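You operate a simulated robot arm through the tools that you are given. There is no shell and no other tool. Be economical: measure what you need, move in short steps, check, and stop when the job is done.

You are at the controls of a simulated two-armed robot. One attempt, no reset.

## Task
Pick up the tube from the shelf of the padded table with one hand, pass it to the other hand and put it on the long table. Set down upright: tube.

The check looks at the end state, three seconds after you hand in, the way a careful person would. Anything else that was tipped, shoved, dropped, spilled or broken makes it a failure.

## Robot
Two 7-joint arms with two-finger parallel grippers on one trunk, on a base that drives. Base frame: it is fixed to the floor where the robot stands at the start and does not move with it; the origin is under the middle of the robot, x ahead of it, y to its left, z up; the surface under the hand at the start is at about z = 86. Readings come in cm, degrees, newtons and seconds.
The left shoulder is at the start at [2, 13.8, 138.3], the right one opposite. With the tool pointing down near the work surface each hand reaches from about 10 to 42 cm from the robot's upright axis, wherever it stands, measured 20 degrees to its own side. Places, roughly: long table [-260, 290, 80]. Payload 1.57 kg a hand.
Tool frame (each hand has its own): the origin (TCP) lies between the finger pads and is the grasp point; the fingertips stand 3 cm ahead of it; z points along the fingers, y is the line along which they close. Largest opening 8 cm; finger width 1.7, thickness 1.2; the body of the gripper, 4 by 8.2 cm, starts 8 cm behind the TCP.
Orientation is told as [roll, pitch, yaw] about the base's x, y, z axes, in that order, counted from this pose: with the fingers straight down and closing along the base's y, the tool's x points along the base's -x, its y along +y and its z along -z.

## Interface
- The arms move only by the tool nudge_tool. It takes "left_targets", "right_targets" or both (then of equal length, played together; a hand with none holds still); each is a list of rows, each a list of 7 numbers: the shift along the tool's x, y, z in cm, then the turn, a rotation vector about the tool's x, y, z in degrees, then the opening, from 0 (shut) to 1 (fully open). In form: [[dx, dy, dz, rx, ry, rz, gripper], ...]. A call has 1 to 10 rows; each row shifts and turns the commanded pose from where the row before left it, along the tool's axes as they then stand. A row lasts 0.2 s, in which the tool goes at most 5 cm and 8.6 degrees; a call with a longer step from one row to the next is refused whole, and so is a gripper value outside its range. A pose out of reach is approached as far as the arm can. The call stops where the force on the tool passes 40 N (or 10 N more than at its start, if that is more) or the arm is blocked; 0.2 s more then pass. The fingers move at their own pace (about 4.5 cm/s each) and stop on an object; they squeeze with about 25 N. The grip force told is the motor's: it shows also when the fingers shut on nothing. Time passes only in rows, and 0.2 s behind the last, so rows that do not move let the fingers close. It gives the time, the measured TCP pose, the force on the tool (base axes), the opening and the grip force at its end, in the units of the frame above (readings bear some noise), with the torque about the TCP (base axes, N m) and any sound that the robot's microphone picked up.
- Cameras (640 x 400 px; columns grow to the right, rows downward): "scene" is now at [16.27, -0.16, 122.85]; the picture's right is [0.01, -1.00, 0.00], its down [-0.89, -0.01, -0.45] and it looks along [0.45, 0.00, -0.89] (base axes); focal length 243 px, centre (320, 200). "left" rides on the left gripper at [7.2, 0.7, -12.2] in its tool frame; the picture's right is [-0.09, 1.00, 0.00], its down [-0.84, -0.08, -0.54] and it looks along [-0.54, -0.05, 0.84] (tool axes); focal length 238 px, centre (320, 200). "right" rides on the right gripper at [7.2, -0.6, -12.2] in its tool frame; the picture's right is [0.09, 1.00, 0.00], its down [-0.84, 0.08, -0.54] and it looks along [-0.54, 0.05, 0.84] (tool axes); focal length 238 px, centre (320, 200). There is no depth. A picture from a camera that has moved, and an enlarged one, comes with that camera's place and axes in the base frame and with its lens.
- snapshot(camera): a new picture of that camera. The clock stands still meanwhile.
- slide_trunk(by): slides the trunk up (or, below 0, down) by that many cm; the arms and the scene camera ride with it, the base frame stays. It gives what a move gives, with no picture.
- drive_base(legs): drives the robot by 1 to 6 legs, each [ahead, left, turn to the left] in cm, cm and degrees, along the robot's own axes; the way and the turn of a leg run together, so that a leg with both is an arc; at most 150 cm and 180 degrees a leg. The arms and the cameras ride along, it lands a little off, and it stops where it bumps. It gives what a move gives.
- aim_head(pan, tilt): turns the head with the scene camera to pan (to the left, within 60 degrees either way) and tilt (down, from -29 to 69), counted from straight ahead of the robot. It gives what a move gives.
- enlarge(camera, box): a new picture of the part [left, top, right, bottom] of that camera's present view, enlarged. The clock stands still meanwhile.
- hand_in(): hands the job in; it is judged then, once.

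Go step by step. Nothing tells you exact positions but the pictures and the camera data: compare them with the known pose of the tool, close in by small moves and look again before you grip or let go. The budget is 120 turns and 88 pictures, counting those below and the enlarged ones. Unless the task says otherwise, let go and move clear before handing in, and close with one line.

The tools are called after ">>>" as name(argument=value, ...) on one line, values as JSON. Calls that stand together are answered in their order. nudge_tool: Moves the arms, as the interface text tells. Its arguments: {"type":"object","properties":{"left_targets":{"type":"array","items":{"type":"array","items":{"type":"number"}}},"right_targets":{"type":"array","items":{"type":"array","items":{"type":"number"}}}},"required":[]} The other tools are called the same way: slide_trunk (by) slides the trunk up or down; drive_base (legs) drives the base; aim_head (pan, tilt) turns the head that bears the scene camera; snapshot (camera) takes a picture; enlarge (camera, box) takes an enlarged picture of a part of a camera's view; hand_in () hands the job in.

At the start:

```text
clock: 0.0
left_eef_pos: [25.32, 15.18, 99.96]
left_tool_rot: [0.0, 0.0, 0.0]
left_contact_force: [-0.2, 0.6, 0.9]
left_moment: [-0.02, -0.02, -0.02]
left_grip_width: 7.99
left_gripper_force: 0.1
right_eef_pos: [27.39, -11.09, 100.05]
right_tool_rot: [0.0, 0.0, 0.0]
right_contact_force: [0.0, -0.5, 0.3]
right_moment: [0.01, 0.03, 0.03]
right_grip_width: 7.98
right_gripper_force: 0.0
trunk travel left (down, up): [-75.8, 48.2]
robot x, y, heading: [-0.21, 0.08, 0.2]
head pan, tilt: [0.5, 63.2]
```

scene: 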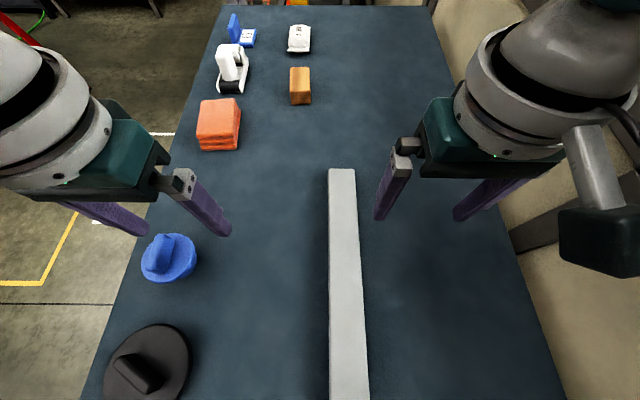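
right: 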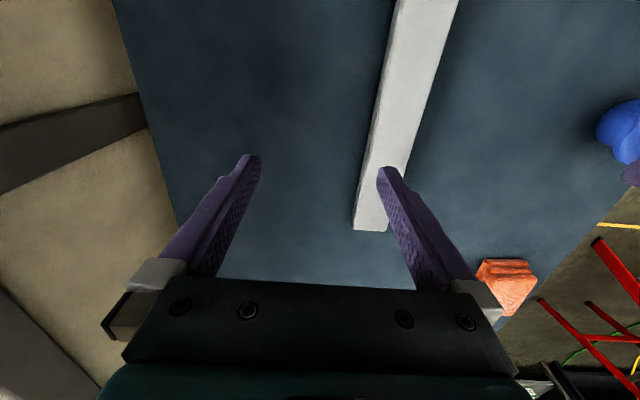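
left: 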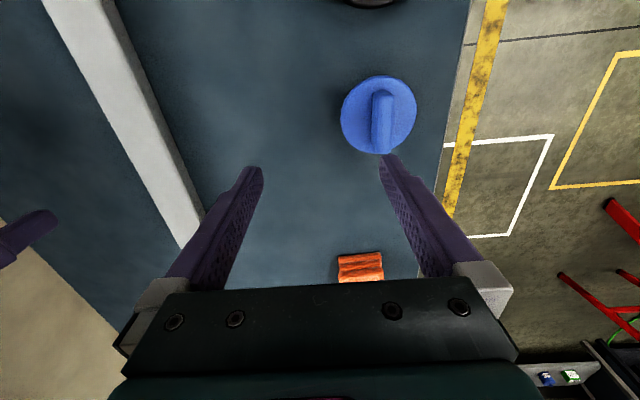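

I see a dark table ahead with several items but no tube yet. I'll look around with the head.

>>> aim_head(pan=0, tilt=20)

>>> snapshot(camera="scene")

>>> aim_head(pan=60, tilt=20)

>>> snapshot(camera="scene")

>>> aim_head(pan=-60, tilt=20)

>>> snapshot(camera="scene")

```text
clock: 1.1
left_eef_pos: [25.36, 15.2, 99.85]
left_tool_rot: [0.0, -0.1, 0.0]
left_contact_force: [0.4, -0.9, 0.2]
left_moment: [0.03, 0.0, 0.01]
left_grip_width: 7.99
left_gripper_force: 0.1
right_eef_pos: [27.32, -10.93, 100.1]
right_tool_rot: [0.0, 0.0, 0.0]
right_contact_force: [-0.4, 0.9, 0.1]
right_moment: [0.01, 0.02, -0.01]
right_grip_width: 8.0
right_gripper_force: 0.0
trunk travel left (down, up): [-75.8, 48.2]
robot x, y, heading: [0.22, 0.0, -0.1]
head pan, tilt: [0.0, 20.0]
```

```text
84 pictures are left
camera scene: at [19.29, -0.21, 129.02], right [0.0, -1.0, 0.0], down [-0.34, 0.0, -0.94], along [0.94, 0.0, -0.34], focal length 243 px, centre (320, 200)
```

scene: 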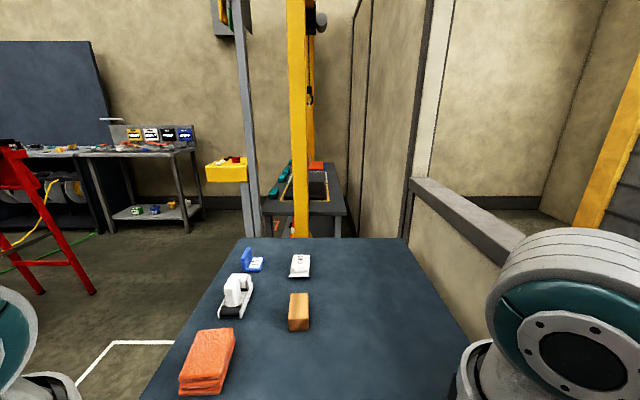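

```text
clock: 2.4
left_eef_pos: [25.27, 15.24, 99.95]
left_tool_rot: [0.0, 0.0, 0.0]
left_contact_force: [-0.5, 0.6, 0.0]
left_moment: [0.0, 0.02, 0.01]
left_grip_width: 8.0
left_gripper_force: 0.0
right_eef_pos: [27.35, -11.05, 100.0]
right_tool_rot: [0.0, 0.0, 0.0]
right_contact_force: [-0.5, -0.6, -0.1]
right_moment: [-0.03, 0.0, 0.01]
right_grip_width: 7.99
right_gripper_force: 0.0
trunk travel left (down, up): [-75.8, 48.2]
robot x, y, heading: [-0.1, -0.0, -0.1]
head pan, tilt: [60.0, 20.0]
```

```text
83 pictures are left
camera scene: at [14.64, 7.85, 129.02], right [0.87, -0.5, 0.0], down [-0.17, -0.3, -0.94], along [0.47, 0.81, -0.34], focal length 243 px, centre (320, 200)
```

scene: 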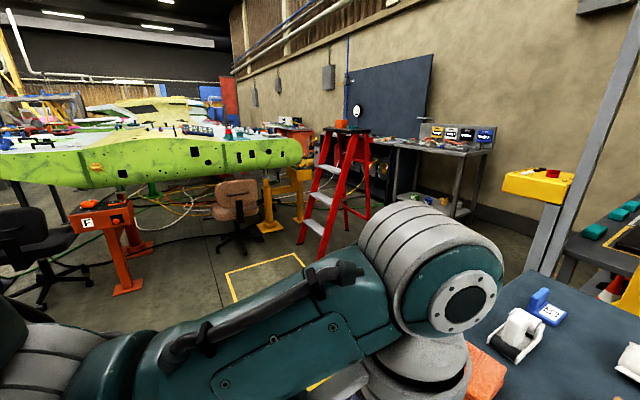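

```text
clock: 4.4
left_eef_pos: [25.32, 15.21, 100.01]
left_tool_rot: [0.0, 0.0, 0.0]
left_contact_force: [0.0, -1.3, 0.6]
left_moment: [-0.03, 0.01, 0.0]
left_grip_width: 8.0
left_gripper_force: 0.1
right_eef_pos: [27.3, -11.04, 100.03]
right_tool_rot: [0.0, 0.0, 0.0]
right_contact_force: [-0.6, -0.4, 0.4]
right_moment: [0.02, -0.01, -0.02]
right_grip_width: 8.02
right_gripper_force: 0.0
trunk travel left (down, up): [-75.8, 48.2]
robot x, y, heading: [0.1, 0.23, 0.2]
head pan, tilt: [-60.0, 20.0]
```

```text
82 pictures are left
camera scene: at [14.64, -8.27, 129.02], right [-0.87, -0.5, 0.0], down [-0.17, 0.3, -0.94], along [0.47, -0.81, -0.34], focal length 243 px, centre (320, 200)
```

scene: 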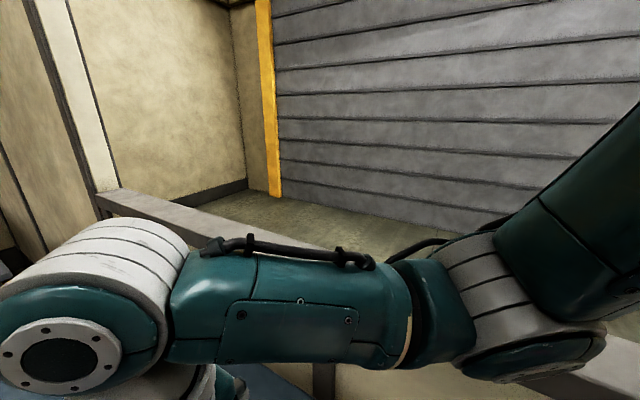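

The table ahead may be the padded one, with a shelf below. I'll look straight down at its near edge before moving.

>>> aim_head(pan=0, tilt=69)

>>> snapshot(camera="scene")

```text
clock: 5.7
left_eef_pos: [25.25, 15.18, 99.95]
left_tool_rot: [0.0, 0.0, -0.1]
left_contact_force: [-0.6, -0.1, -0.2]
left_moment: [0.02, -0.03, -0.02]
left_grip_width: 7.98
left_gripper_force: 0.0
right_eef_pos: [27.36, -11.03, 100.08]
right_tool_rot: [0.0, 0.0, -0.1]
right_contact_force: [-0.1, 0.5, -0.4]
right_moment: [0.01, 0.02, 0.01]
right_grip_width: 8.01
right_gripper_force: 0.1
trunk travel left (down, up): [-75.8, 48.2]
robot x, y, heading: [0.24, -0.04, -0.2]
head pan, tilt: [0.0, 68.8]
```

```text
81 pictures are left
camera scene: at [15.57, -0.21, 122.27], right [0.0, -1.0, 0.0], down [-0.93, 0.0, -0.36], along [0.36, 0.0, -0.93], focal length 243 px, centre (320, 200)
```

scene: 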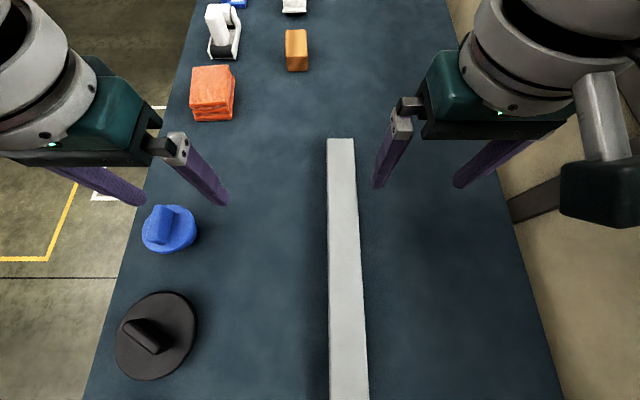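

The padded table extends under the camera. I'll raise the trunk a bit and back off to see its edge and shelf.

>>> slide_trunk(by=10)

>>> drive_base(legs=[[-40, 0, 0]])

>>> snapshot(camera="scene")

```text
clock: 7.0
left_eef_pos: [25.4, 15.24, 110.02]
left_tool_rot: [0.0, 0.1, 0.0]
left_contact_force: [0.1, -0.4, -1.0]
left_moment: [-0.01, 0.0, -0.03]
left_grip_width: 7.99
left_gripper_force: 0.0
right_eef_pos: [27.36, -11.06, 110.17]
right_tool_rot: [-0.1, 0.0, 0.0]
right_contact_force: [0.3, 0.5, 0.0]
right_moment: [0.02, -0.03, 0.01]
right_grip_width: 8.02
right_gripper_force: 0.1
trunk travel left (down, up): [-85.8, 38.2]
robot x, y, heading: [0.05, -0.02, -0.1]
head pan, tilt: [0.0, 68.8]
```

```text
clock: 8.9
left_eef_pos: [0.62, 15.88, 109.91]
left_tool_rot: [0.1, -0.1, 0.7]
left_contact_force: [-0.2, 0.5, 0.5]
left_moment: [-0.02, 0.02, -0.03]
left_grip_width: 8.02
left_gripper_force: 0.0
right_eef_pos: [3.05, -10.32, 109.97]
right_tool_rot: [0.1, -0.2, 0.7]
right_contact_force: [0.5, -0.2, -0.2]
right_moment: [0.0, 0.02, -0.01]
right_grip_width: 8.01
right_gripper_force: 0.1
trunk travel left (down, up): [-85.8, 38.2]
robot x, y, heading: [-24.48, 0.19, 0.9]
head pan, tilt: [0.0, 68.8]
stopped in leg 1: the robot was blocked; the commanded pose is now the measured one
```

```text
80 pictures are left
camera scene: at [-8.93, 0.38, 132.21], right [0.01, -1.0, 0.0], down [-0.93, -0.01, -0.36], along [0.36, 0.0, -0.93], focal length 243 px, centre (320, 200)
```

scene: 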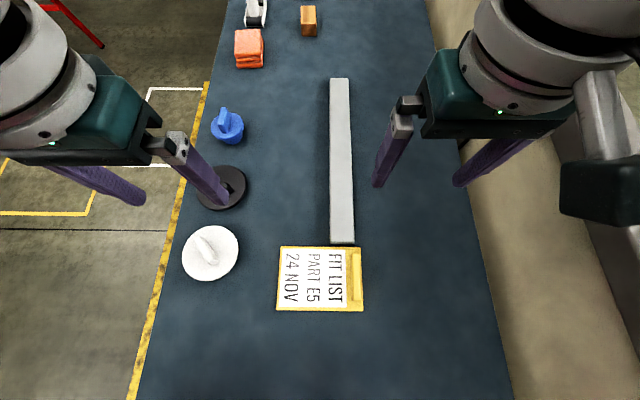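

The drive was blocked after 24 cm, and a white lid and a clipboard now show. I'll look to both sides and downward to understand what surrounds the robot.

>>> aim_head(pan=60, tilt=60)

>>> snapshot(camera="scene")

>>> aim_head(pan=-60, tilt=60)

>>> snapshot(camera="scene")

```text
clock: 10.2
left_eef_pos: [0.71, 15.97, 110.1]
left_tool_rot: [0.1, -0.2, 0.7]
left_contact_force: [-0.1, -0.1, -0.3]
left_moment: [0.02, -0.01, 0.02]
left_grip_width: 8.01
left_gripper_force: 0.1
right_eef_pos: [3.21, -10.24, 110.12]
right_tool_rot: [0.2, -0.2, 0.6]
right_contact_force: [-0.2, 0.0, -0.3]
right_moment: [0.01, 0.02, -0.02]
right_grip_width: 8.0
right_gripper_force: 0.1
trunk travel left (down, up): [-85.8, 38.2]
robot x, y, heading: [-24.74, 0.21, 0.8]
head pan, tilt: [60.0, 60.0]
```

```text
79 pictures are left
camera scene: at [-11.19, 6.12, 133.25], right [0.87, -0.49, 0.0], down [-0.42, -0.75, -0.5], along [0.25, 0.44, -0.87], focal length 243 px, centre (320, 200)
```

scene: 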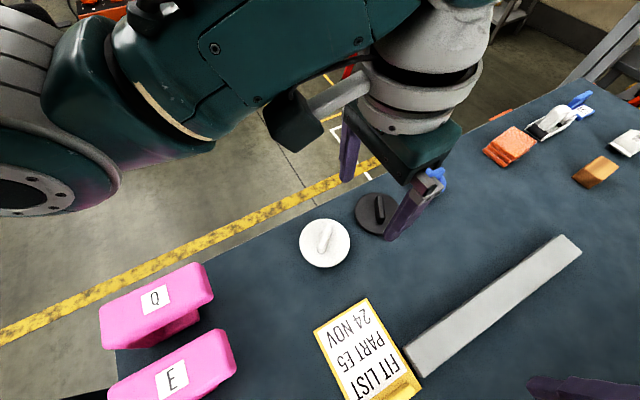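

```text
clock: 12.2
left_eef_pos: [0.8, 15.95, 109.97]
left_tool_rot: [0.1, -0.2, 0.7]
left_contact_force: [0.7, 0.6, 0.1]
left_moment: [0.01, 0.03, 0.0]
left_grip_width: 7.99
left_gripper_force: 0.1
right_eef_pos: [3.18, -10.21, 110.1]
right_tool_rot: [0.0, -0.3, 0.7]
right_contact_force: [-0.1, 0.0, -0.9]
right_moment: [0.04, 0.0, -0.02]
right_grip_width: 8.0
right_gripper_force: 0.0
trunk travel left (down, up): [-85.8, 38.2]
robot x, y, heading: [-24.86, 0.57, 0.4]
head pan, tilt: [-60.0, 60.0]
```

```text
78 pictures are left
camera scene: at [-11.05, -5.43, 133.24], right [-0.86, -0.51, 0.0], down [-0.44, 0.74, -0.5], along [0.26, -0.43, -0.87], focal length 243 px, centre (320, 200)
```

scene: 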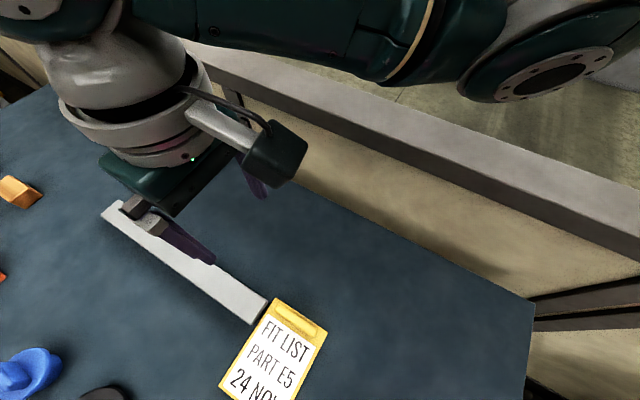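

The padded table reaches back to about x=-40, below the robot's own axis, with pink items at the rear left corner. I'll turn the left wrist so its camera looks left and back, to see the base and what blocks it.

>>> nudge_tool(left_targets=[[0, 0, -3, 0, 0, -8.5, 1], [0, 0, -3, 0, 0, -8.5, 1], [0, 0, -3, 0, 0, -8.5, 1], [0, 0, 0, 0, 0, -8.5, 1], [0, 0, 0, 0, 0, -8.5, 1], [0, 0, 0, 0, 0, -8.5, 1], [0, 0, 0, 0, 0, -8.5, 1], [0, 0, 0, 0, 0, -8.5, 1], [0, 0, 0, 0, 0, -8.5, 1], [0, 0, 0, 0, 0, -8.5, 1]])

>>> nudge_tool(left_targets=[[0, 0, 0, 0, 0, -8.5, 1], [0, 0, 0, 0, 0, -8.5, 1], [0, 0, 0, 0, 0, -8.5, 1], [0, 0, 0, 0, 0, -8.5, 1], [0, 0, 0, 0, 0, -8.5, 1], [0, 0, 0, 0, 0, -8.5, 1]])

>>> snapshot(camera="left")

```text
clock: 14.4
left_eef_pos: [0.71, 15.95, 119.01]
left_tool_rot: [-0.2, -0.2, 85.8]
left_contact_force: [-0.1, -1.0, -1.0]
left_moment: [-0.02, 0.01, -0.03]
left_grip_width: 7.98
left_gripper_force: 0.1
right_eef_pos: [3.19, -10.15, 110.12]
right_tool_rot: [0.1, -0.4, 0.8]
right_contact_force: [0.7, 0.0, -0.3]
right_moment: [-0.03, -0.01, -0.04]
right_grip_width: 8.01
right_gripper_force: 0.1
trunk travel left (down, up): [-85.8, 38.2]
robot x, y, heading: [-24.7, 0.37, 0.8]
head pan, tilt: [-60.0, 60.0]
```

```text
clock: 15.8
left_eef_pos: [3.08, 18.9, 114.17]
left_tool_rot: [-0.2, 0.1, 136.8]
left_contact_force: [-0.3, 0.5, -0.1]
left_moment: [0.0, 0.04, -0.02]
left_grip_width: 8.0
left_gripper_force: 0.0
left hand out of reach, approached as far as the arm can: row 3, 4, 5, 6
right_eef_pos: [3.19, -10.27, 110.1]
right_tool_rot: [0.0, -0.2, 0.7]
right_contact_force: [0.1, -0.2, 0.5]
right_moment: [0.01, -0.01, -0.03]
right_grip_width: 7.99
right_gripper_force: 0.1
trunk travel left (down, up): [-85.8, 38.2]
robot x, y, heading: [-24.81, 0.47, 0.8]
head pan, tilt: [-60.0, 60.0]
```

```text
77 pictures are left
camera left: at [7.85, 13.51, 126.48], right [-0.75, -0.66, 0.0], down [-0.56, 0.63, 0.54], along [-0.36, 0.41, -0.84], focal length 238 px, centre (320, 200)
```

left: 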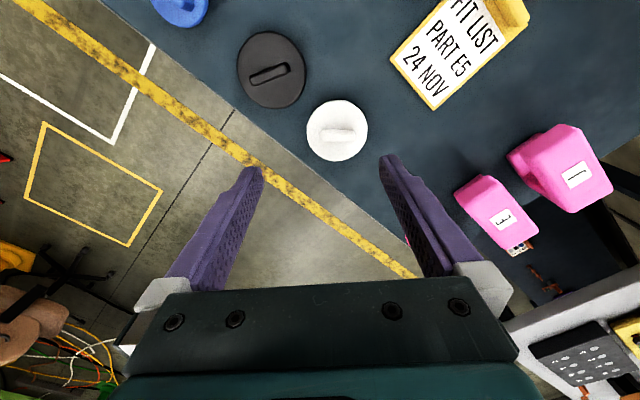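

The rear edge of the table holds pink items, and behind it is a gap and something grey. I'll enlarge that corner.

>>> enlarge(camera="left", box=[440, 100, 640, 400])

```text
1.33 times, centred on (540, 250) of left
camera zoom: at [7.85, 13.51, 126.48], right [-0.75, -0.66, 0.0], down [-0.56, 0.63, 0.54], along [-0.36, 0.41, -0.84], focal length 318 px, centre (27, 133)
```

zoom: 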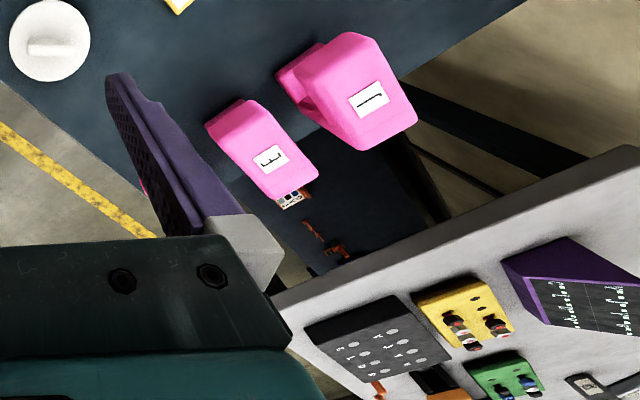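

A dark lower surface and a grey bench lie behind the table. I'll raise the trunk for a better overview and take the wrist view again.

>>> slide_trunk(by=38)

>>> snapshot(camera="left")

>>> aim_head(pan=60, tilt=45)

>>> snapshot(camera="scene")

```text
clock: 19.5
left_eef_pos: [3.1, 19.0, 152.38]
left_tool_rot: [-0.5, -0.1, 136.8]
left_contact_force: [0.7, -0.5, -0.3]
left_moment: [0.0, 0.01, -0.01]
left_grip_width: 7.99
left_gripper_force: 0.0
right_eef_pos: [3.36, -9.88, 148.02]
right_tool_rot: [0.6, -0.5, 0.7]
right_contact_force: [0.4, 0.0, 0.7]
right_moment: [-0.02, 0.03, 0.01]
right_grip_width: 8.01
right_gripper_force: 0.1
trunk travel left (down, up): [-123.8, 0.2]
robot x, y, heading: [-24.38, 0.49, 0.6]
head pan, tilt: [-60.0, 60.0]
```

```text
75 pictures are left
camera left: at [7.91, 13.68, 164.6], right [-0.75, -0.66, -0.01], down [-0.56, 0.63, 0.54], along [-0.35, 0.41, -0.84], focal length 238 px, centre (320, 200)
```

left: 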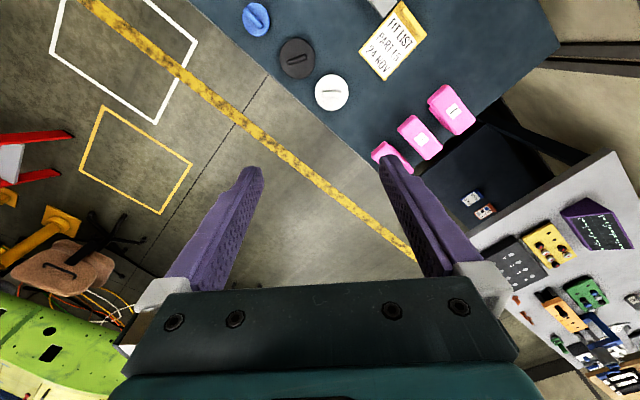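

```text
clock: 21.5
left_eef_pos: [2.96, 19.16, 152.23]
left_tool_rot: [-0.2, -0.2, 136.9]
left_contact_force: [1.0, -1.1, 0.4]
left_moment: [0.0, 0.01, -0.02]
left_grip_width: 8.01
left_gripper_force: 0.1
right_eef_pos: [3.2, -9.94, 147.93]
right_tool_rot: [0.4, -0.2, 0.9]
right_contact_force: [-0.5, -0.3, 0.0]
right_moment: [0.02, -0.01, -0.01]
right_grip_width: 8.0
right_gripper_force: 0.1
trunk travel left (down, up): [-123.8, 0.2]
robot x, y, heading: [-24.25, 0.63, 1.2]
head pan, tilt: [60.0, 45.0]
```

```text
74 pictures are left
camera scene: at [-10.52, 7.52, 173.19], right [0.87, -0.49, 0.0], down [-0.34, -0.61, -0.71], along [0.34, 0.62, -0.7], focal length 243 px, centre (320, 200)
```

scene: 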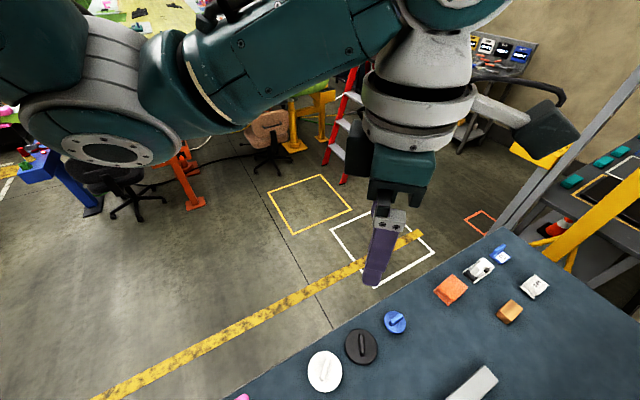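

The robot's left side is open floor. I'll go forward to the start x, then left off the table, with the trunk high.

>>> drive_base(legs=[[20, 0, 0], [0, 60, 0]])

>>> snapshot(camera="left")

```text
clock: 22.2
left_eef_pos: [3.05, 18.8, 152.07]
left_tool_rot: [0.1, 0.3, 137.0]
left_contact_force: [-0.4, -0.5, 0.0]
left_moment: [0.03, 0.02, 0.01]
left_grip_width: 8.0
left_gripper_force: 0.0
right_eef_pos: [3.29, -10.21, 148.09]
right_tool_rot: [0.0, -0.2, 1.1]
right_contact_force: [0.3, -0.8, -0.4]
right_moment: [0.0, 0.01, 0.0]
right_grip_width: 7.98
right_gripper_force: 0.0
trunk travel left (down, up): [-123.8, 0.2]
robot x, y, heading: [-24.44, 0.21, 0.9]
head pan, tilt: [60.0, 45.0]
stopped in leg 1: the robot was blocked; the commanded pose is now the measured one
```

```text
73 pictures are left
camera left: at [7.82, 13.48, 164.47], right [-0.75, -0.66, 0.0], down [-0.56, 0.63, 0.54], along [-0.36, 0.4, -0.84], focal length 238 px, centre (320, 200)
```

left: 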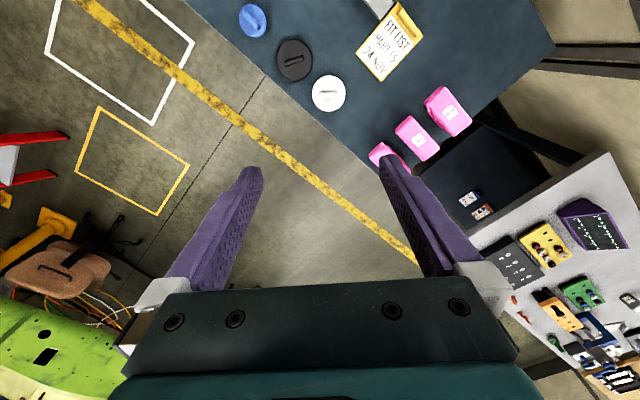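

Blocked forward too, which is odd. I'll try a small sideways move instead.

>>> drive_base(legs=[[0, 6, 0]])

>>> drive_base(legs=[[3, 0, 0]])

```text
clock: 23.1
left_eef_pos: [2.88, 24.84, 152.13]
left_tool_rot: [0.0, 0.1, 136.8]
left_contact_force: [-0.2, -0.3, -0.4]
left_moment: [-0.02, -0.02, 0.01]
left_grip_width: 8.02
left_gripper_force: 0.1
right_eef_pos: [3.21, -4.25, 148.03]
right_tool_rot: [0.1, -0.2, 1.1]
right_contact_force: [-0.1, -0.3, 0.2]
right_moment: [-0.04, 0.0, 0.04]
right_grip_width: 8.0
right_gripper_force: 0.1
trunk travel left (down, up): [-123.8, 0.2]
robot x, y, heading: [-24.7, 6.14, 0.9]
head pan, tilt: [60.0, 45.0]
```

```text
clock: 24.0
left_eef_pos: [5.93, 24.91, 152.0]
left_tool_rot: [-0.1, 0.1, 136.9]
left_contact_force: [0.3, 0.4, 0.3]
left_moment: [-0.01, -0.01, 0.01]
left_grip_width: 7.99
left_gripper_force: 0.1
right_eef_pos: [6.16, -4.23, 148.0]
right_tool_rot: [0.0, -0.1, 0.9]
right_contact_force: [0.1, 0.0, 0.1]
right_moment: [-0.01, 0.0, 0.01]
right_grip_width: 7.97
right_gripper_force: 0.0
trunk travel left (down, up): [-123.8, 0.2]
robot x, y, heading: [-21.65, 6.21, 0.7]
head pan, tilt: [60.0, 45.0]
```

It moves now. I'll go left onto the open floor.

>>> drive_base(legs=[[8, 0, 0], [0, 75, 0]])

>>> snapshot(camera="left")

>>> aim_head(pan=-60, tilt=50)

>>> snapshot(camera="scene")

```text
clock: 28.6
left_eef_pos: [12.98, 97.97, 152.15]
left_tool_rot: [0.0, 0.1, 136.7]
left_contact_force: [0.6, 0.4, 0.0]
left_moment: [0.01, 0.01, -0.02]
left_grip_width: 8.01
left_gripper_force: 0.1
right_eef_pos: [12.96, 69.0, 147.98]
right_tool_rot: [0.2, -0.2, 0.7]
right_contact_force: [0.3, 0.5, 0.4]
right_moment: [-0.01, -0.01, 0.03]
right_grip_width: 8.01
right_gripper_force: 0.0
trunk travel left (down, up): [-123.8, 0.2]
robot x, y, heading: [-14.56, 79.79, 1.0]
head pan, tilt: [60.0, 45.0]
```

```text
72 pictures are left
camera left: at [17.77, 92.66, 164.41], right [-0.75, -0.66, 0.0], down [-0.56, 0.63, 0.54], along [-0.36, 0.41, -0.84], focal length 238 px, centre (320, 200)
```

left: 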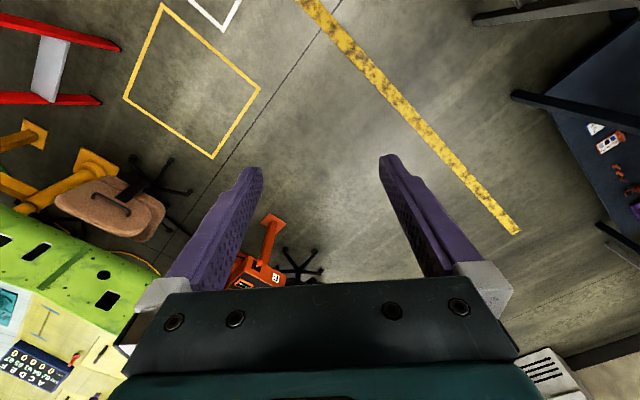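

```text
clock: 30.6
left_eef_pos: [12.93, 98.05, 152.2]
left_tool_rot: [0.0, 0.1, 136.6]
left_contact_force: [-0.7, 0.1, -0.3]
left_moment: [0.04, 0.01, 0.0]
left_grip_width: 7.99
left_gripper_force: 0.1
right_eef_pos: [13.05, 69.0, 148.08]
right_tool_rot: [0.0, -0.2, 0.7]
right_contact_force: [0.3, 1.1, -0.2]
right_moment: [0.01, 0.0, 0.0]
right_grip_width: 8.0
right_gripper_force: 0.1
trunk travel left (down, up): [-123.8, 0.2]
robot x, y, heading: [-14.77, 79.6, 0.6]
head pan, tilt: [-60.0, 50.0]
```

```text
71 pictures are left
camera scene: at [-0.63, 72.95, 172.47], right [-0.86, -0.51, 0.0], down [-0.39, 0.66, -0.64], along [0.33, -0.55, -0.77], focal length 243 px, centre (320, 200)
```

scene: 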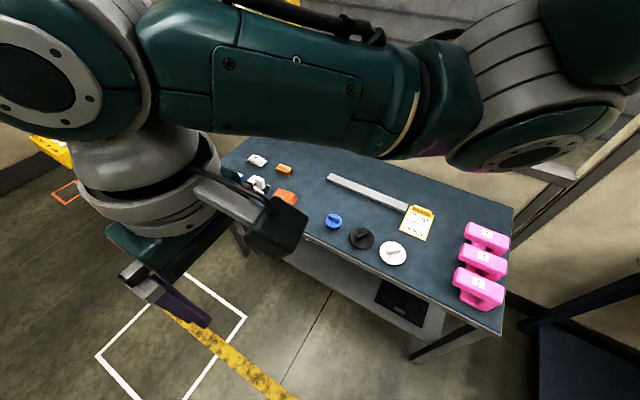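

I see the blue table from its side, with a grey shelf beneath. I'll straighten the left wrist, turn right to face it and look under it.

>>> nudge_tool(left_targets=[[0, 0, 0, 0, 0, 8.5, 1], [0, 0, 0, 0, 0, 8.5, 1], [0, 0, 0, 0, 0, 8.5, 1], [0, 0, 0, 0, 0, 8.5, 1], [0, 0, 0, 0, 0, 8.5, 1], [0, 0, 0, 0, 0, 8.5, 1], [0, 0, 0, 0, 0, 8.5, 1], [0, 0, 0, 0, 0, 8.5, 1]])

>>> nudge_tool(left_targets=[[0, 0, 0, 0, 0, 8.5, 1], [0, 0, 0, 0, 0, 8.5, 1], [0, 0, 0, 0, 0, 8.5, 1], [0, 0, 0, 0, 0, 8.5, 1], [0, 0, 0, 0, 0, 8.5, 1], [0, 0, 0, 0, 0, 8.5, 1], [0, 0, 0, 0, 0, 8.5, 1], [0, 0, 0, 0, 0, 8.5, 1]])

>>> drive_base(legs=[[0, 10, 0], [0, 0, -90]])

>>> slide_trunk(by=-60)

>>> aim_head(pan=0, tilt=35)

>>> snapshot(camera="scene")

```text
clock: 32.4
left_eef_pos: [12.96, 98.07, 152.23]
left_tool_rot: [-0.1, 0.0, 68.4]
left_contact_force: [-0.5, 0.4, 0.1]
left_moment: [0.02, 0.04, -0.02]
left_grip_width: 8.0
left_gripper_force: 0.1
right_eef_pos: [13.02, 69.09, 148.13]
right_tool_rot: [0.0, -0.2, 0.6]
right_contact_force: [-0.2, 0.6, -0.2]
right_moment: [0.0, -0.02, -0.01]
right_grip_width: 7.99
right_gripper_force: 0.0
trunk travel left (down, up): [-123.8, 0.2]
robot x, y, heading: [-14.32, 79.94, 0.7]
head pan, tilt: [-60.0, 50.0]
```

```text
clock: 34.2
left_eef_pos: [12.99, 98.09, 152.21]
left_tool_rot: [-0.1, -0.1, 0.4]
left_contact_force: [-1.2, -0.2, -0.1]
left_moment: [0.04, 0.0, 0.02]
left_grip_width: 7.99
left_gripper_force: 0.1
right_eef_pos: [12.98, 69.01, 148.12]
right_tool_rot: [0.0, -0.1, 0.6]
right_contact_force: [0.7, -0.4, -0.4]
right_moment: [0.0, 0.04, 0.0]
right_grip_width: 8.02
right_gripper_force: 0.0
trunk travel left (down, up): [-123.8, 0.2]
robot x, y, heading: [-14.48, 79.98, 0.6]
head pan, tilt: [-60.0, 50.0]
```

```text
clock: 39.2
left_eef_pos: [3.83, 62.19, 152.22]
left_tool_rot: [0.0, -0.1, -89.1]
left_contact_force: [0.4, 0.0, -0.1]
left_moment: [0.01, 0.05, 0.02]
left_grip_width: 8.0
left_gripper_force: 0.1
right_eef_pos: [-25.24, 62.01, 148.02]
right_tool_rot: [0.2, -0.3, -89.0]
right_contact_force: [-0.2, 0.3, 0.1]
right_moment: [-0.03, -0.01, 0.0]
right_grip_width: 7.99
right_gripper_force: 0.0
trunk travel left (down, up): [-123.8, 0.2]
robot x, y, heading: [-14.66, 89.93, -88.8]
head pan, tilt: [-60.0, 50.0]
```

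```text
refused: -60 is not a number from -40 to 40
```

```text
clock: 40.5
left_eef_pos: [3.89, 62.06, 152.09]
left_tool_rot: [0.0, -0.1, -89.1]
left_contact_force: [0.1, 0.9, -0.8]
left_moment: [0.01, 0.02, 0.0]
left_grip_width: 8.0
left_gripper_force: 0.0
right_eef_pos: [-25.24, 62.02, 148.11]
right_tool_rot: [0.1, -0.2, -88.9]
right_contact_force: [0.0, 0.5, 0.7]
right_moment: [0.01, -0.01, 0.0]
right_grip_width: 8.0
right_gripper_force: 0.1
trunk travel left (down, up): [-123.8, 0.2]
robot x, y, heading: [-14.37, 89.15, -88.9]
head pan, tilt: [0.0, 35.0]
```

```text
70 pictures are left
camera scene: at [-14.35, 70.59, 174.64], right [-1.0, -0.02, 0.0], down [-0.01, 0.57, -0.82], along [0.01, -0.82, -0.57], focal length 243 px, centre (320, 200)
```

scene: 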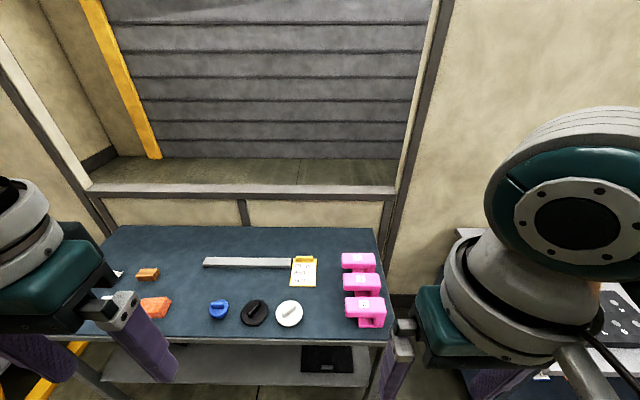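

I'll lower the trunk, staying clear of the table, to look at shelf level.

>>> slide_trunk(by=-40)

>>> slide_trunk(by=-40)

>>> snapshot(camera="scene")

```text
clock: 44.3
left_eef_pos: [3.99, 62.16, 112.16]
left_tool_rot: [-0.2, -0.1, -89.1]
left_contact_force: [-0.1, 0.5, 0.3]
left_moment: [-0.02, 0.0, 0.0]
left_grip_width: 8.01
left_gripper_force: 0.1
right_eef_pos: [-25.25, 61.91, 108.01]
right_tool_rot: [0.0, -0.1, -89.0]
right_contact_force: [-0.8, -0.3, 0.5]
right_moment: [0.0, 0.0, 0.0]
right_grip_width: 7.99
right_gripper_force: 0.0
trunk travel left (down, up): [-83.8, 40.2]
robot x, y, heading: [-14.38, 89.3, -89.4]
head pan, tilt: [0.0, 35.0]
```

```text
clock: 48.1
left_eef_pos: [3.84, 62.11, 72.13]
left_tool_rot: [-0.1, -0.1, -89.0]
left_contact_force: [-0.5, 0.0, 0.3]
left_moment: [-0.03, 0.0, 0.0]
left_grip_width: 7.98
left_gripper_force: 0.0
right_eef_pos: [-25.2, 61.84, 68.04]
right_tool_rot: [0.1, -0.3, -89.0]
right_contact_force: [0.3, -0.3, 0.3]
right_moment: [0.01, -0.02, 0.01]
right_grip_width: 8.0
right_gripper_force: 0.0
trunk travel left (down, up): [-43.8, 80.2]
robot x, y, heading: [-14.36, 89.48, -89.0]
head pan, tilt: [0.0, 35.0]
```

```text
69 pictures are left
camera scene: at [-14.34, 70.59, 94.64], right [-1.0, -0.02, 0.0], down [-0.01, 0.57, -0.82], along [0.01, -0.82, -0.57], focal length 243 px, centre (320, 200)
```

scene: 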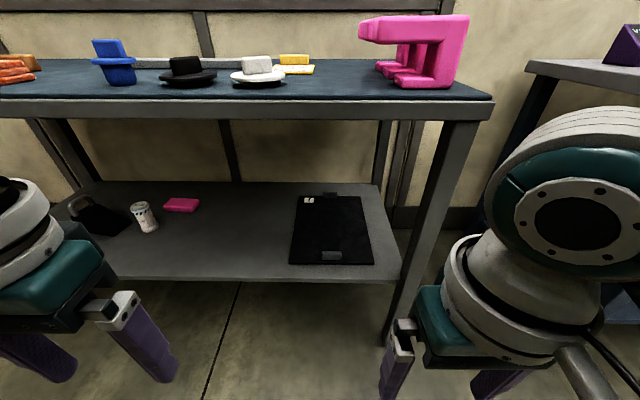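

The shelf holds a white cylindrical thing, a pink block and black items. Zooming in.

>>> enlarge(camera="scene", box=[60, 170, 220, 270])

>>> aim_head(pan=35, tilt=25)

>>> snapshot(camera="scene")

>>> aim_head(pan=-45, tilt=25)

>>> snapshot(camera="scene")

```text
4.00 times, centred on (140, 220) of scene
camera zoom: at [-14.34, 70.59, 94.64], right [-1.0, -0.02, 0.0], down [-0.01, 0.57, -0.82], along [0.01, -0.82, -0.57], focal length 972 px, centre (1040, 120)
```

zoom: 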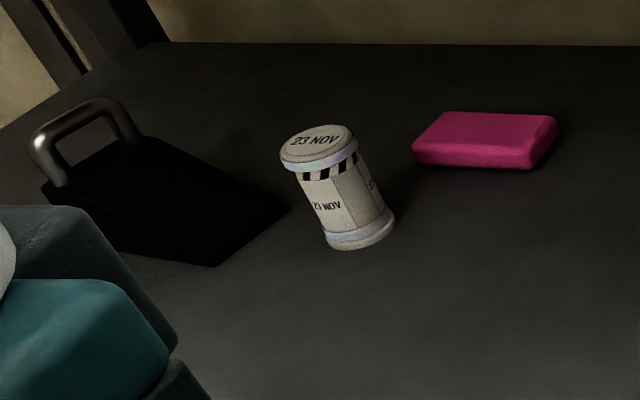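

```text
clock: 49.1
left_eef_pos: [3.8, 62.18, 72.17]
left_tool_rot: [-0.1, -0.1, -89.1]
left_contact_force: [0.2, 1.0, 0.2]
left_moment: [-0.03, -0.02, 0.03]
left_grip_width: 7.99
left_gripper_force: 0.0
right_eef_pos: [-25.32, 61.91, 68.03]
right_tool_rot: [0.1, -0.2, -88.9]
right_contact_force: [0.0, -0.2, 0.3]
right_moment: [0.01, 0.0, 0.0]
right_grip_width: 8.02
right_gripper_force: 0.1
trunk travel left (down, up): [-43.8, 80.2]
robot x, y, heading: [-15.06, 89.8, -88.7]
head pan, tilt: [35.0, 25.0]
```

```text
67 pictures are left
camera scene: at [-9.09, 71.94, 96.21], right [-0.81, -0.59, 0.0], down [-0.25, 0.34, -0.91], along [0.53, -0.73, -0.42], focal length 243 px, centre (320, 200)
```

scene: 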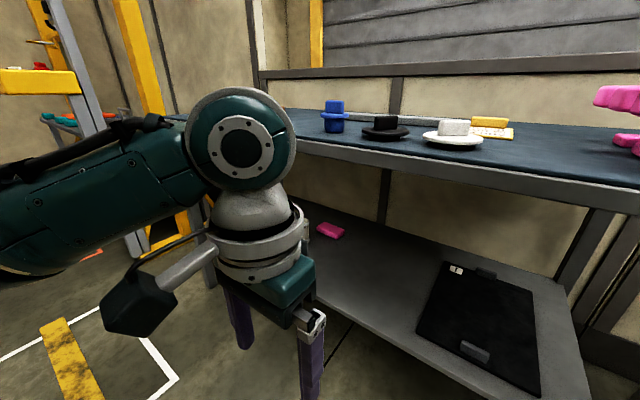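

```text
clock: 50.7
left_eef_pos: [4.01, 62.15, 72.12]
left_tool_rot: [-0.1, -0.1, -89.1]
left_contact_force: [0.3, -0.8, 0.3]
left_moment: [-0.02, -0.02, -0.04]
left_grip_width: 7.99
left_gripper_force: 0.0
right_eef_pos: [-25.16, 61.94, 68.09]
right_tool_rot: [0.0, -0.2, -88.9]
right_contact_force: [-0.8, -0.9, -0.2]
right_moment: [-0.01, -0.01, -0.01]
right_grip_width: 8.01
right_gripper_force: 0.0
trunk travel left (down, up): [-43.8, 80.2]
robot x, y, heading: [-14.67, 89.75, -88.9]
head pan, tilt: [-45.0, 25.0]
```

```text
66 pictures are left
camera scene: at [-20.89, 72.77, 96.22], right [-0.72, 0.69, 0.0], down [0.29, 0.3, -0.91], along [-0.63, -0.65, -0.42], focal length 243 px, centre (320, 200)
```

scene: 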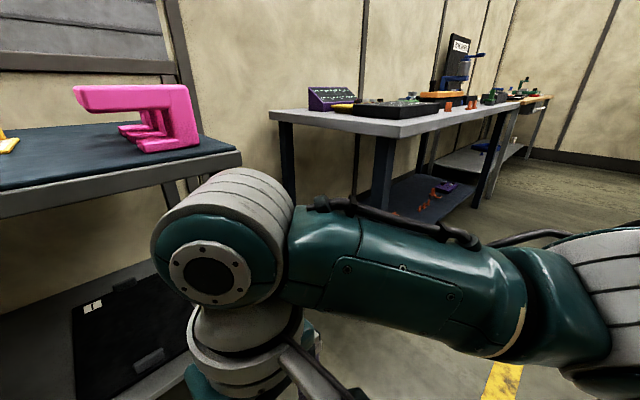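

The tube is the capped "23 NOV" cylinder on the shelf, at roughly (47, 6), standing from z≈36 to 47. I'll drive along the table so it lies in front of the right hand, lower the trunk and look again.

>>> drive_base(legs=[[0, 71, -1]])

>>> slide_trunk(by=-34)

>>> aim_head(pan=0, tilt=15)

>>> snapshot(camera="scene")

```text
clock: 54.6
left_eef_pos: [75.59, 62.53, 72.19]
left_tool_rot: [-0.1, -0.2, -90.0]
left_contact_force: [-0.9, -0.3, 0.3]
left_moment: [0.0, -0.01, 0.03]
left_grip_width: 7.99
left_gripper_force: 0.1
right_eef_pos: [46.6, 62.77, 68.07]
right_tool_rot: [0.1, -0.3, -89.9]
right_contact_force: [-0.2, -0.6, 0.4]
right_moment: [0.01, 0.05, 0.01]
right_grip_width: 8.01
right_gripper_force: 0.1
trunk travel left (down, up): [-43.8, 80.2]
robot x, y, heading: [57.48, 90.44, -90.0]
head pan, tilt: [-45.0, 25.0]
```

```text
clock: 57.9
left_eef_pos: [75.46, 62.54, 38.21]
left_tool_rot: [-0.1, -0.1, -89.9]
left_contact_force: [0.0, -0.3, -0.5]
left_moment: [-0.01, -0.07, 0.01]
left_grip_width: 7.99
left_gripper_force: 0.2
right_eef_pos: [46.54, 62.8, 34.11]
right_tool_rot: [0.2, -0.2, -89.9]
right_contact_force: [-0.1, 0.1, 0.5]
right_moment: [-0.03, -0.01, 0.02]
right_grip_width: 8.0
right_gripper_force: 0.1
trunk travel left (down, up): [-9.8, 114.2]
robot x, y, heading: [57.69, 90.37, -89.9]
head pan, tilt: [-45.0, 25.0]
```

```text
clock: 59.1
left_eef_pos: [75.53, 62.66, 38.19]
left_tool_rot: [-0.1, -0.2, -90.0]
left_contact_force: [-1.1, -0.3, 0.4]
left_moment: [0.01, 0.04, 0.02]
left_grip_width: 7.99
left_gripper_force: 0.1
right_eef_pos: [46.53, 62.7, 34.13]
right_tool_rot: [0.0, -0.3, -89.9]
right_contact_force: [0.2, 0.3, 0.1]
right_moment: [0.0, 0.01, 0.0]
right_grip_width: 7.99
right_gripper_force: 0.1
trunk travel left (down, up): [-9.8, 114.2]
robot x, y, heading: [57.43, 90.39, -90.1]
head pan, tilt: [0.0, 15.0]
```

```text
65 pictures are left
camera scene: at [57.45, 70.71, 63.84], right [-1.0, 0.0, 0.0], down [0.0, 0.26, -0.97], along [0.0, -0.97, -0.26], focal length 243 px, centre (320, 200)
```

scene: 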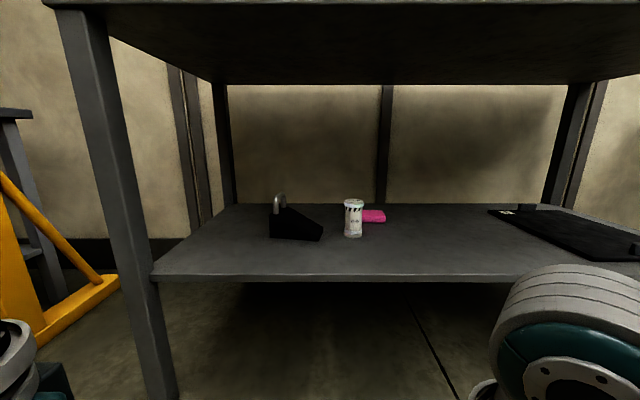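

The tube's base is at about (48, 6, 36), and there is clearance up to z≈82. I'll zoom on it and pitch the right hand to point forward and down.

>>> enlarge(camera="scene", box=[260, 180, 400, 260])

>>> nudge_tool(right_targets=[[0, 0, -5, 0, 0, 0, 1], [0, 0, -5, 0, 0, 0, 1], [0, 0, 0, 0, -8.5, 0, 1], [0, 0, 0, 0, -8.5, 0, 1], [0, 0, 0, 0, -8.5, 0, 1], [0, 0, 0, 0, -8.5, 0, 1], [0, 0, 0, 0, -8.5, 0, 1], [0, 0, 0, 0, -8.5, 0, 1]])

>>> snapshot(camera="right")

```text
4.57 times, centred on (330, 220) of scene
camera zoom: at [57.45, 70.71, 63.84], right [-1.0, 0.0, 0.0], down [0.0, 0.26, -0.97], along [0.0, -0.97, -0.26], focal length 1111 px, centre (274, 109)
```

zoom: 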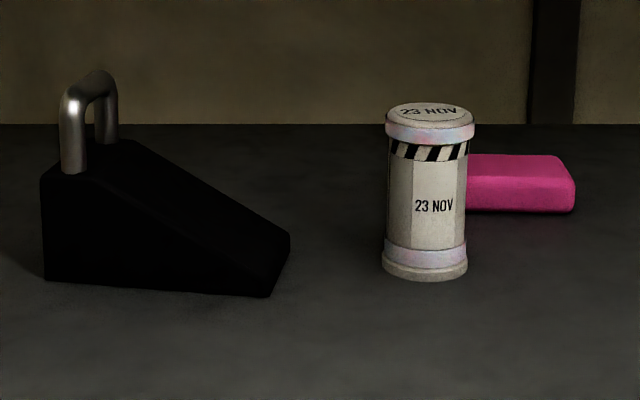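

```text
clock: 60.9
left_eef_pos: [75.61, 62.78, 38.07]
left_tool_rot: [-0.2, 0.0, -90.0]
left_contact_force: [0.5, 0.9, -0.4]
left_moment: [0.0, 0.0, -0.01]
left_grip_width: 8.01
left_gripper_force: 0.1
right_eef_pos: [46.54, 63.0, 44.03]
right_tool_rot: [0.0, -51.2, -89.9]
right_contact_force: [-0.5, 0.1, 0.6]
right_moment: [-0.03, 0.01, 0.03]
right_grip_width: 8.02
right_gripper_force: 0.1
trunk travel left (down, up): [-9.8, 114.2]
robot x, y, heading: [57.39, 90.38, -90.0]
head pan, tilt: [0.0, 15.0]
```

```text
63 pictures are left
camera right: at [45.58, 77.02, 46.04], right [1.0, 0.06, -0.07], down [0.08, -0.1, 0.99], along [0.05, -0.99, -0.11], focal length 238 px, centre (320, 200)
```

right: 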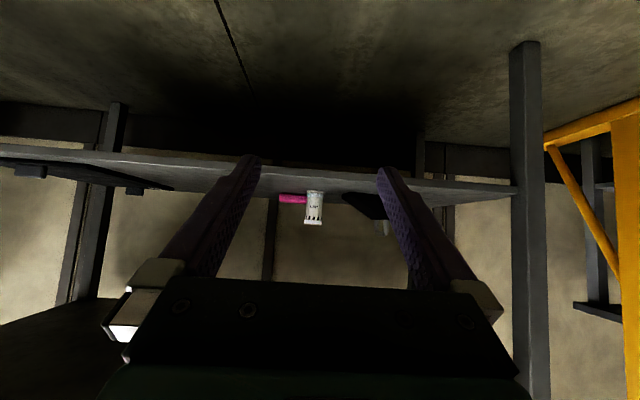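

Tube: centre (48.1, 6), about 5 cm wide and 10.5 cm tall (z 36–46). I'll retract the left hand, then drive forward so that the right hand reaches just over the shelf's edge.

>>> nudge_tool(left_targets=[[4, 0, -4, 0, 0, 0, 1], [4, 0, -4, 0, 0, 0, 1], [4, 0, -4, 0, 0, 0, 1]], right_targets=[[0, 0.5, 0, 0, 0, 0, 1], [0, 0.5, 0, 0, 0, 0, 1], [0, 0.5, 0, 0, 0, 0, 1]])

>>> drive_base(legs=[[25, 0, 0]])

>>> snapshot(camera="scene")

```text
refused: row 1 steps farther than a row can; nothing moved
```

```text
clock: 62.7
left_eef_pos: [75.62, 37.98, 38.14]
left_tool_rot: [0.0, 0.0, -89.7]
left_contact_force: [0.2, -0.1, -0.4]
left_moment: [0.0, -0.02, 0.02]
left_grip_width: 7.99
left_gripper_force: 0.0
right_eef_pos: [46.68, 38.07, 44.0]
right_tool_rot: [0.1, -51.0, -89.7]
right_contact_force: [0.1, -0.6, -0.8]
right_moment: [0.05, 0.01, 0.02]
right_grip_width: 8.0
right_gripper_force: 0.1
trunk travel left (down, up): [-9.8, 114.2]
robot x, y, heading: [57.43, 65.36, -89.8]
head pan, tilt: [0.0, 15.0]
```

```text
62 pictures are left
camera scene: at [57.64, 46.01, 63.82], right [-1.0, -0.01, 0.0], down [0.0, 0.26, -0.97], along [0.01, -0.97, -0.26], focal length 243 px, centre (320, 200)
```

scene: 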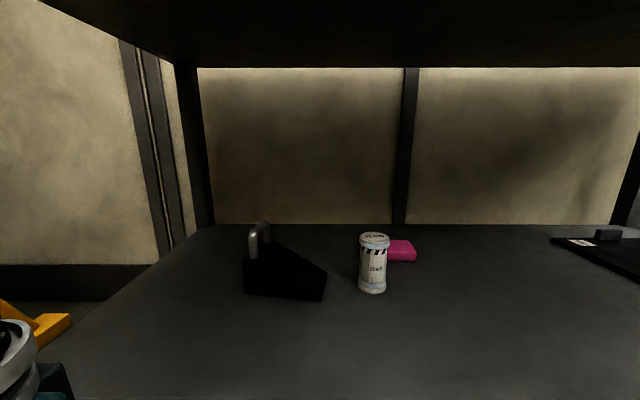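

Position confirmed at about (48.3, 6.3). I'll retract the left hand and move 10 cm closer.

>>> nudge_tool(left_targets=[[3.5, 0, -3.5, 0, 0, 0, 1], [3.5, 0, -3.5, 0, 0, 0, 1], [3.5, 0, -3.5, 0, 0, 0, 1]], right_targets=[[0, 0.6, 0, 0, 0, 0, 1], [0, 0.6, 0, 0, 0, 0, 1], [0, 0.5, 0, 0, 0, 0, 1]])

>>> drive_base(legs=[[9, 0, 0]])

>>> snapshot(camera="right")

```text
clock: 63.5
left_eef_pos: [75.11, 44.54, 48.26]
left_tool_rot: [0.1, 0.0, -89.7]
left_contact_force: [-0.1, -0.2, 0.2]
left_moment: [-0.02, 0.01, -0.04]
left_grip_width: 8.01
left_gripper_force: 0.1
left hand out of reach, approached as far as the arm can: row 3
right_eef_pos: [48.41, 37.74, 44.23]
right_tool_rot: [-0.1, -51.2, -89.6]
right_contact_force: [-0.3, 0.5, 0.0]
right_moment: [-0.03, 0.01, 0.01]
right_grip_width: 8.02
right_gripper_force: 0.1
trunk travel left (down, up): [-9.8, 114.2]
robot x, y, heading: [57.28, 65.51, -89.4]
head pan, tilt: [0.0, 15.0]
```

```text
clock: 64.7
left_eef_pos: [75.18, 37.23, 47.91]
left_tool_rot: [0.0, 0.8, -90.0]
left_contact_force: [-0.4, 0.0, -0.7]
left_moment: [-0.04, 0.01, 0.0]
left_grip_width: 7.99
left_gripper_force: 0.0
right_eef_pos: [48.61, 30.72, 43.78]
right_tool_rot: [0.2, -50.4, -90.0]
right_contact_force: [0.1, -0.1, 0.4]
right_moment: [-0.01, -0.04, -0.01]
right_grip_width: 8.0
right_gripper_force: 0.0
trunk travel left (down, up): [-9.8, 114.2]
robot x, y, heading: [57.98, 56.28, -90.1]
head pan, tilt: [0.0, 15.0]
stopped in leg 1: the robot was blocked; the commanded pose is now the measured one
```

```text
61 pictures are left
camera right: at [47.68, 44.73, 45.93], right [1.0, 0.06, -0.07], down [0.08, -0.12, 0.99], along [0.05, -0.99, -0.12], focal length 238 px, centre (320, 200)
```

right: 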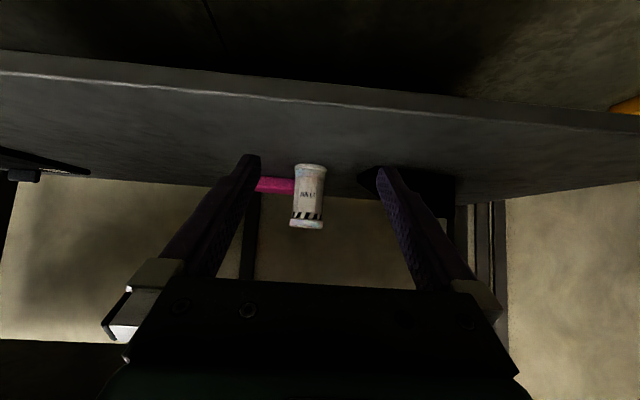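

The robot bumped lightly at axis y≈56. I'll back off a touch to relieve contact and see where everything is.

>>> drive_base(legs=[[-3, 0, 0]])

>>> aim_head(pan=-45, tilt=10)

>>> snapshot(camera="scene")

```text
clock: 65.6
left_eef_pos: [75.14, 37.95, 48.23]
left_tool_rot: [-0.1, -0.2, -89.8]
left_contact_force: [-0.2, 0.3, 0.3]
left_moment: [0.05, -0.05, 0.0]
left_grip_width: 8.01
left_gripper_force: 0.1
right_eef_pos: [48.5, 31.21, 44.22]
right_tool_rot: [0.2, -51.3, -89.8]
right_contact_force: [0.1, -0.4, 0.1]
right_moment: [0.01, 0.01, -0.02]
right_grip_width: 8.02
right_gripper_force: 0.0
trunk travel left (down, up): [-9.8, 114.2]
robot x, y, heading: [57.57, 59.16, -89.8]
head pan, tilt: [0.0, 15.0]
```

```text
clock: 66.7
left_eef_pos: [75.26, 38.4, 48.22]
left_tool_rot: [-0.1, -0.1, -89.8]
left_contact_force: [-0.3, 0.3, 0.3]
left_moment: [0.03, -0.04, 0.05]
left_grip_width: 8.02
left_gripper_force: 0.0
right_eef_pos: [48.48, 31.67, 44.07]
right_tool_rot: [0.0, -51.1, -89.9]
right_contact_force: [-0.6, 0.5, 0.4]
right_moment: [0.01, -0.03, 0.0]
right_grip_width: 8.02
right_gripper_force: 0.0
trunk travel left (down, up): [-9.8, 114.2]
robot x, y, heading: [57.86, 59.25, -89.7]
head pan, tilt: [-45.0, 10.0]
```

```text
60 pictures are left
camera scene: at [51.13, 42.41, 64.66], right [-0.71, 0.7, 0.0], down [0.12, 0.12, -0.98], along [-0.69, -0.7, -0.17], focal length 243 px, centre (320, 200)
```

scene: 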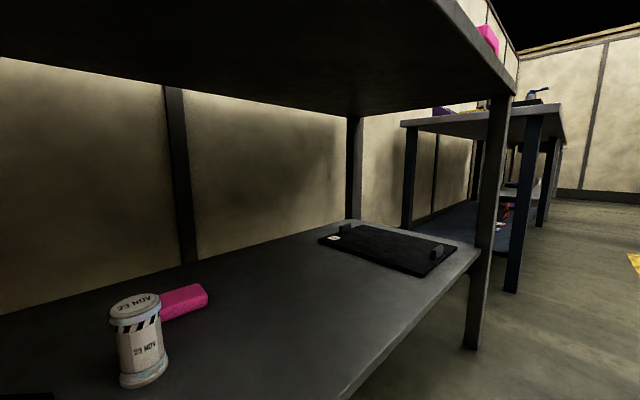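

Nothing appears disturbed. I'll extend the right arm forward 14 cm above the shelf and check.

>>> nudge_tool(right_targets=[[-1.76, 0, 2.18, 0, 0, 0, 1], [-1.76, 0, 2.18, 0, 0, 0, 1], [-1.76, 0, 2.18, 0, 0, 0, 1], [-1.76, 0, 2.18, 0, 0, 0, 1], [-1.76, 0, 2.18, 0, 0, 0, 1]])

>>> snapshot(camera="right")

```text
clock: 67.9
left_eef_pos: [75.23, 38.23, 48.28]
left_tool_rot: [0.0, 0.1, -89.7]
left_contact_force: [-0.3, -0.4, 0.9]
left_moment: [0.0, -0.01, -0.04]
left_grip_width: 7.99
left_gripper_force: 0.2
right_eef_pos: [48.7, 17.71, 44.13]
right_tool_rot: [0.2, -51.1, -89.7]
right_contact_force: [-0.1, 0.8, 0.2]
right_moment: [0.01, -0.01, 0.02]
right_grip_width: 8.0
right_gripper_force: 0.1
trunk travel left (down, up): [-9.8, 114.2]
robot x, y, heading: [57.57, 59.41, -89.7]
head pan, tilt: [-45.0, 10.0]
```

```text
59 pictures are left
camera right: at [47.71, 31.76, 46.15], right [1.0, 0.06, -0.07], down [0.08, -0.1, 0.99], along [0.06, -0.99, -0.11], focal length 238 px, centre (320, 200)
```

right: 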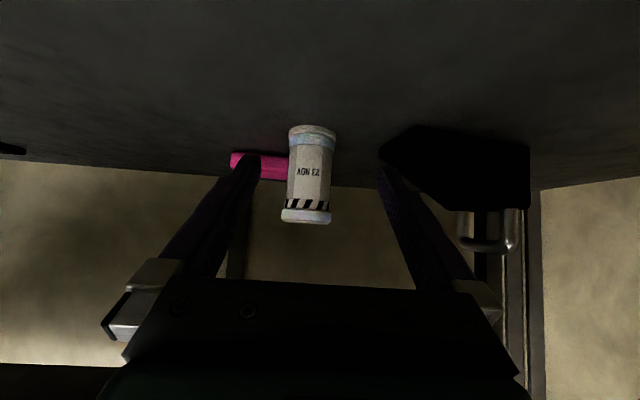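

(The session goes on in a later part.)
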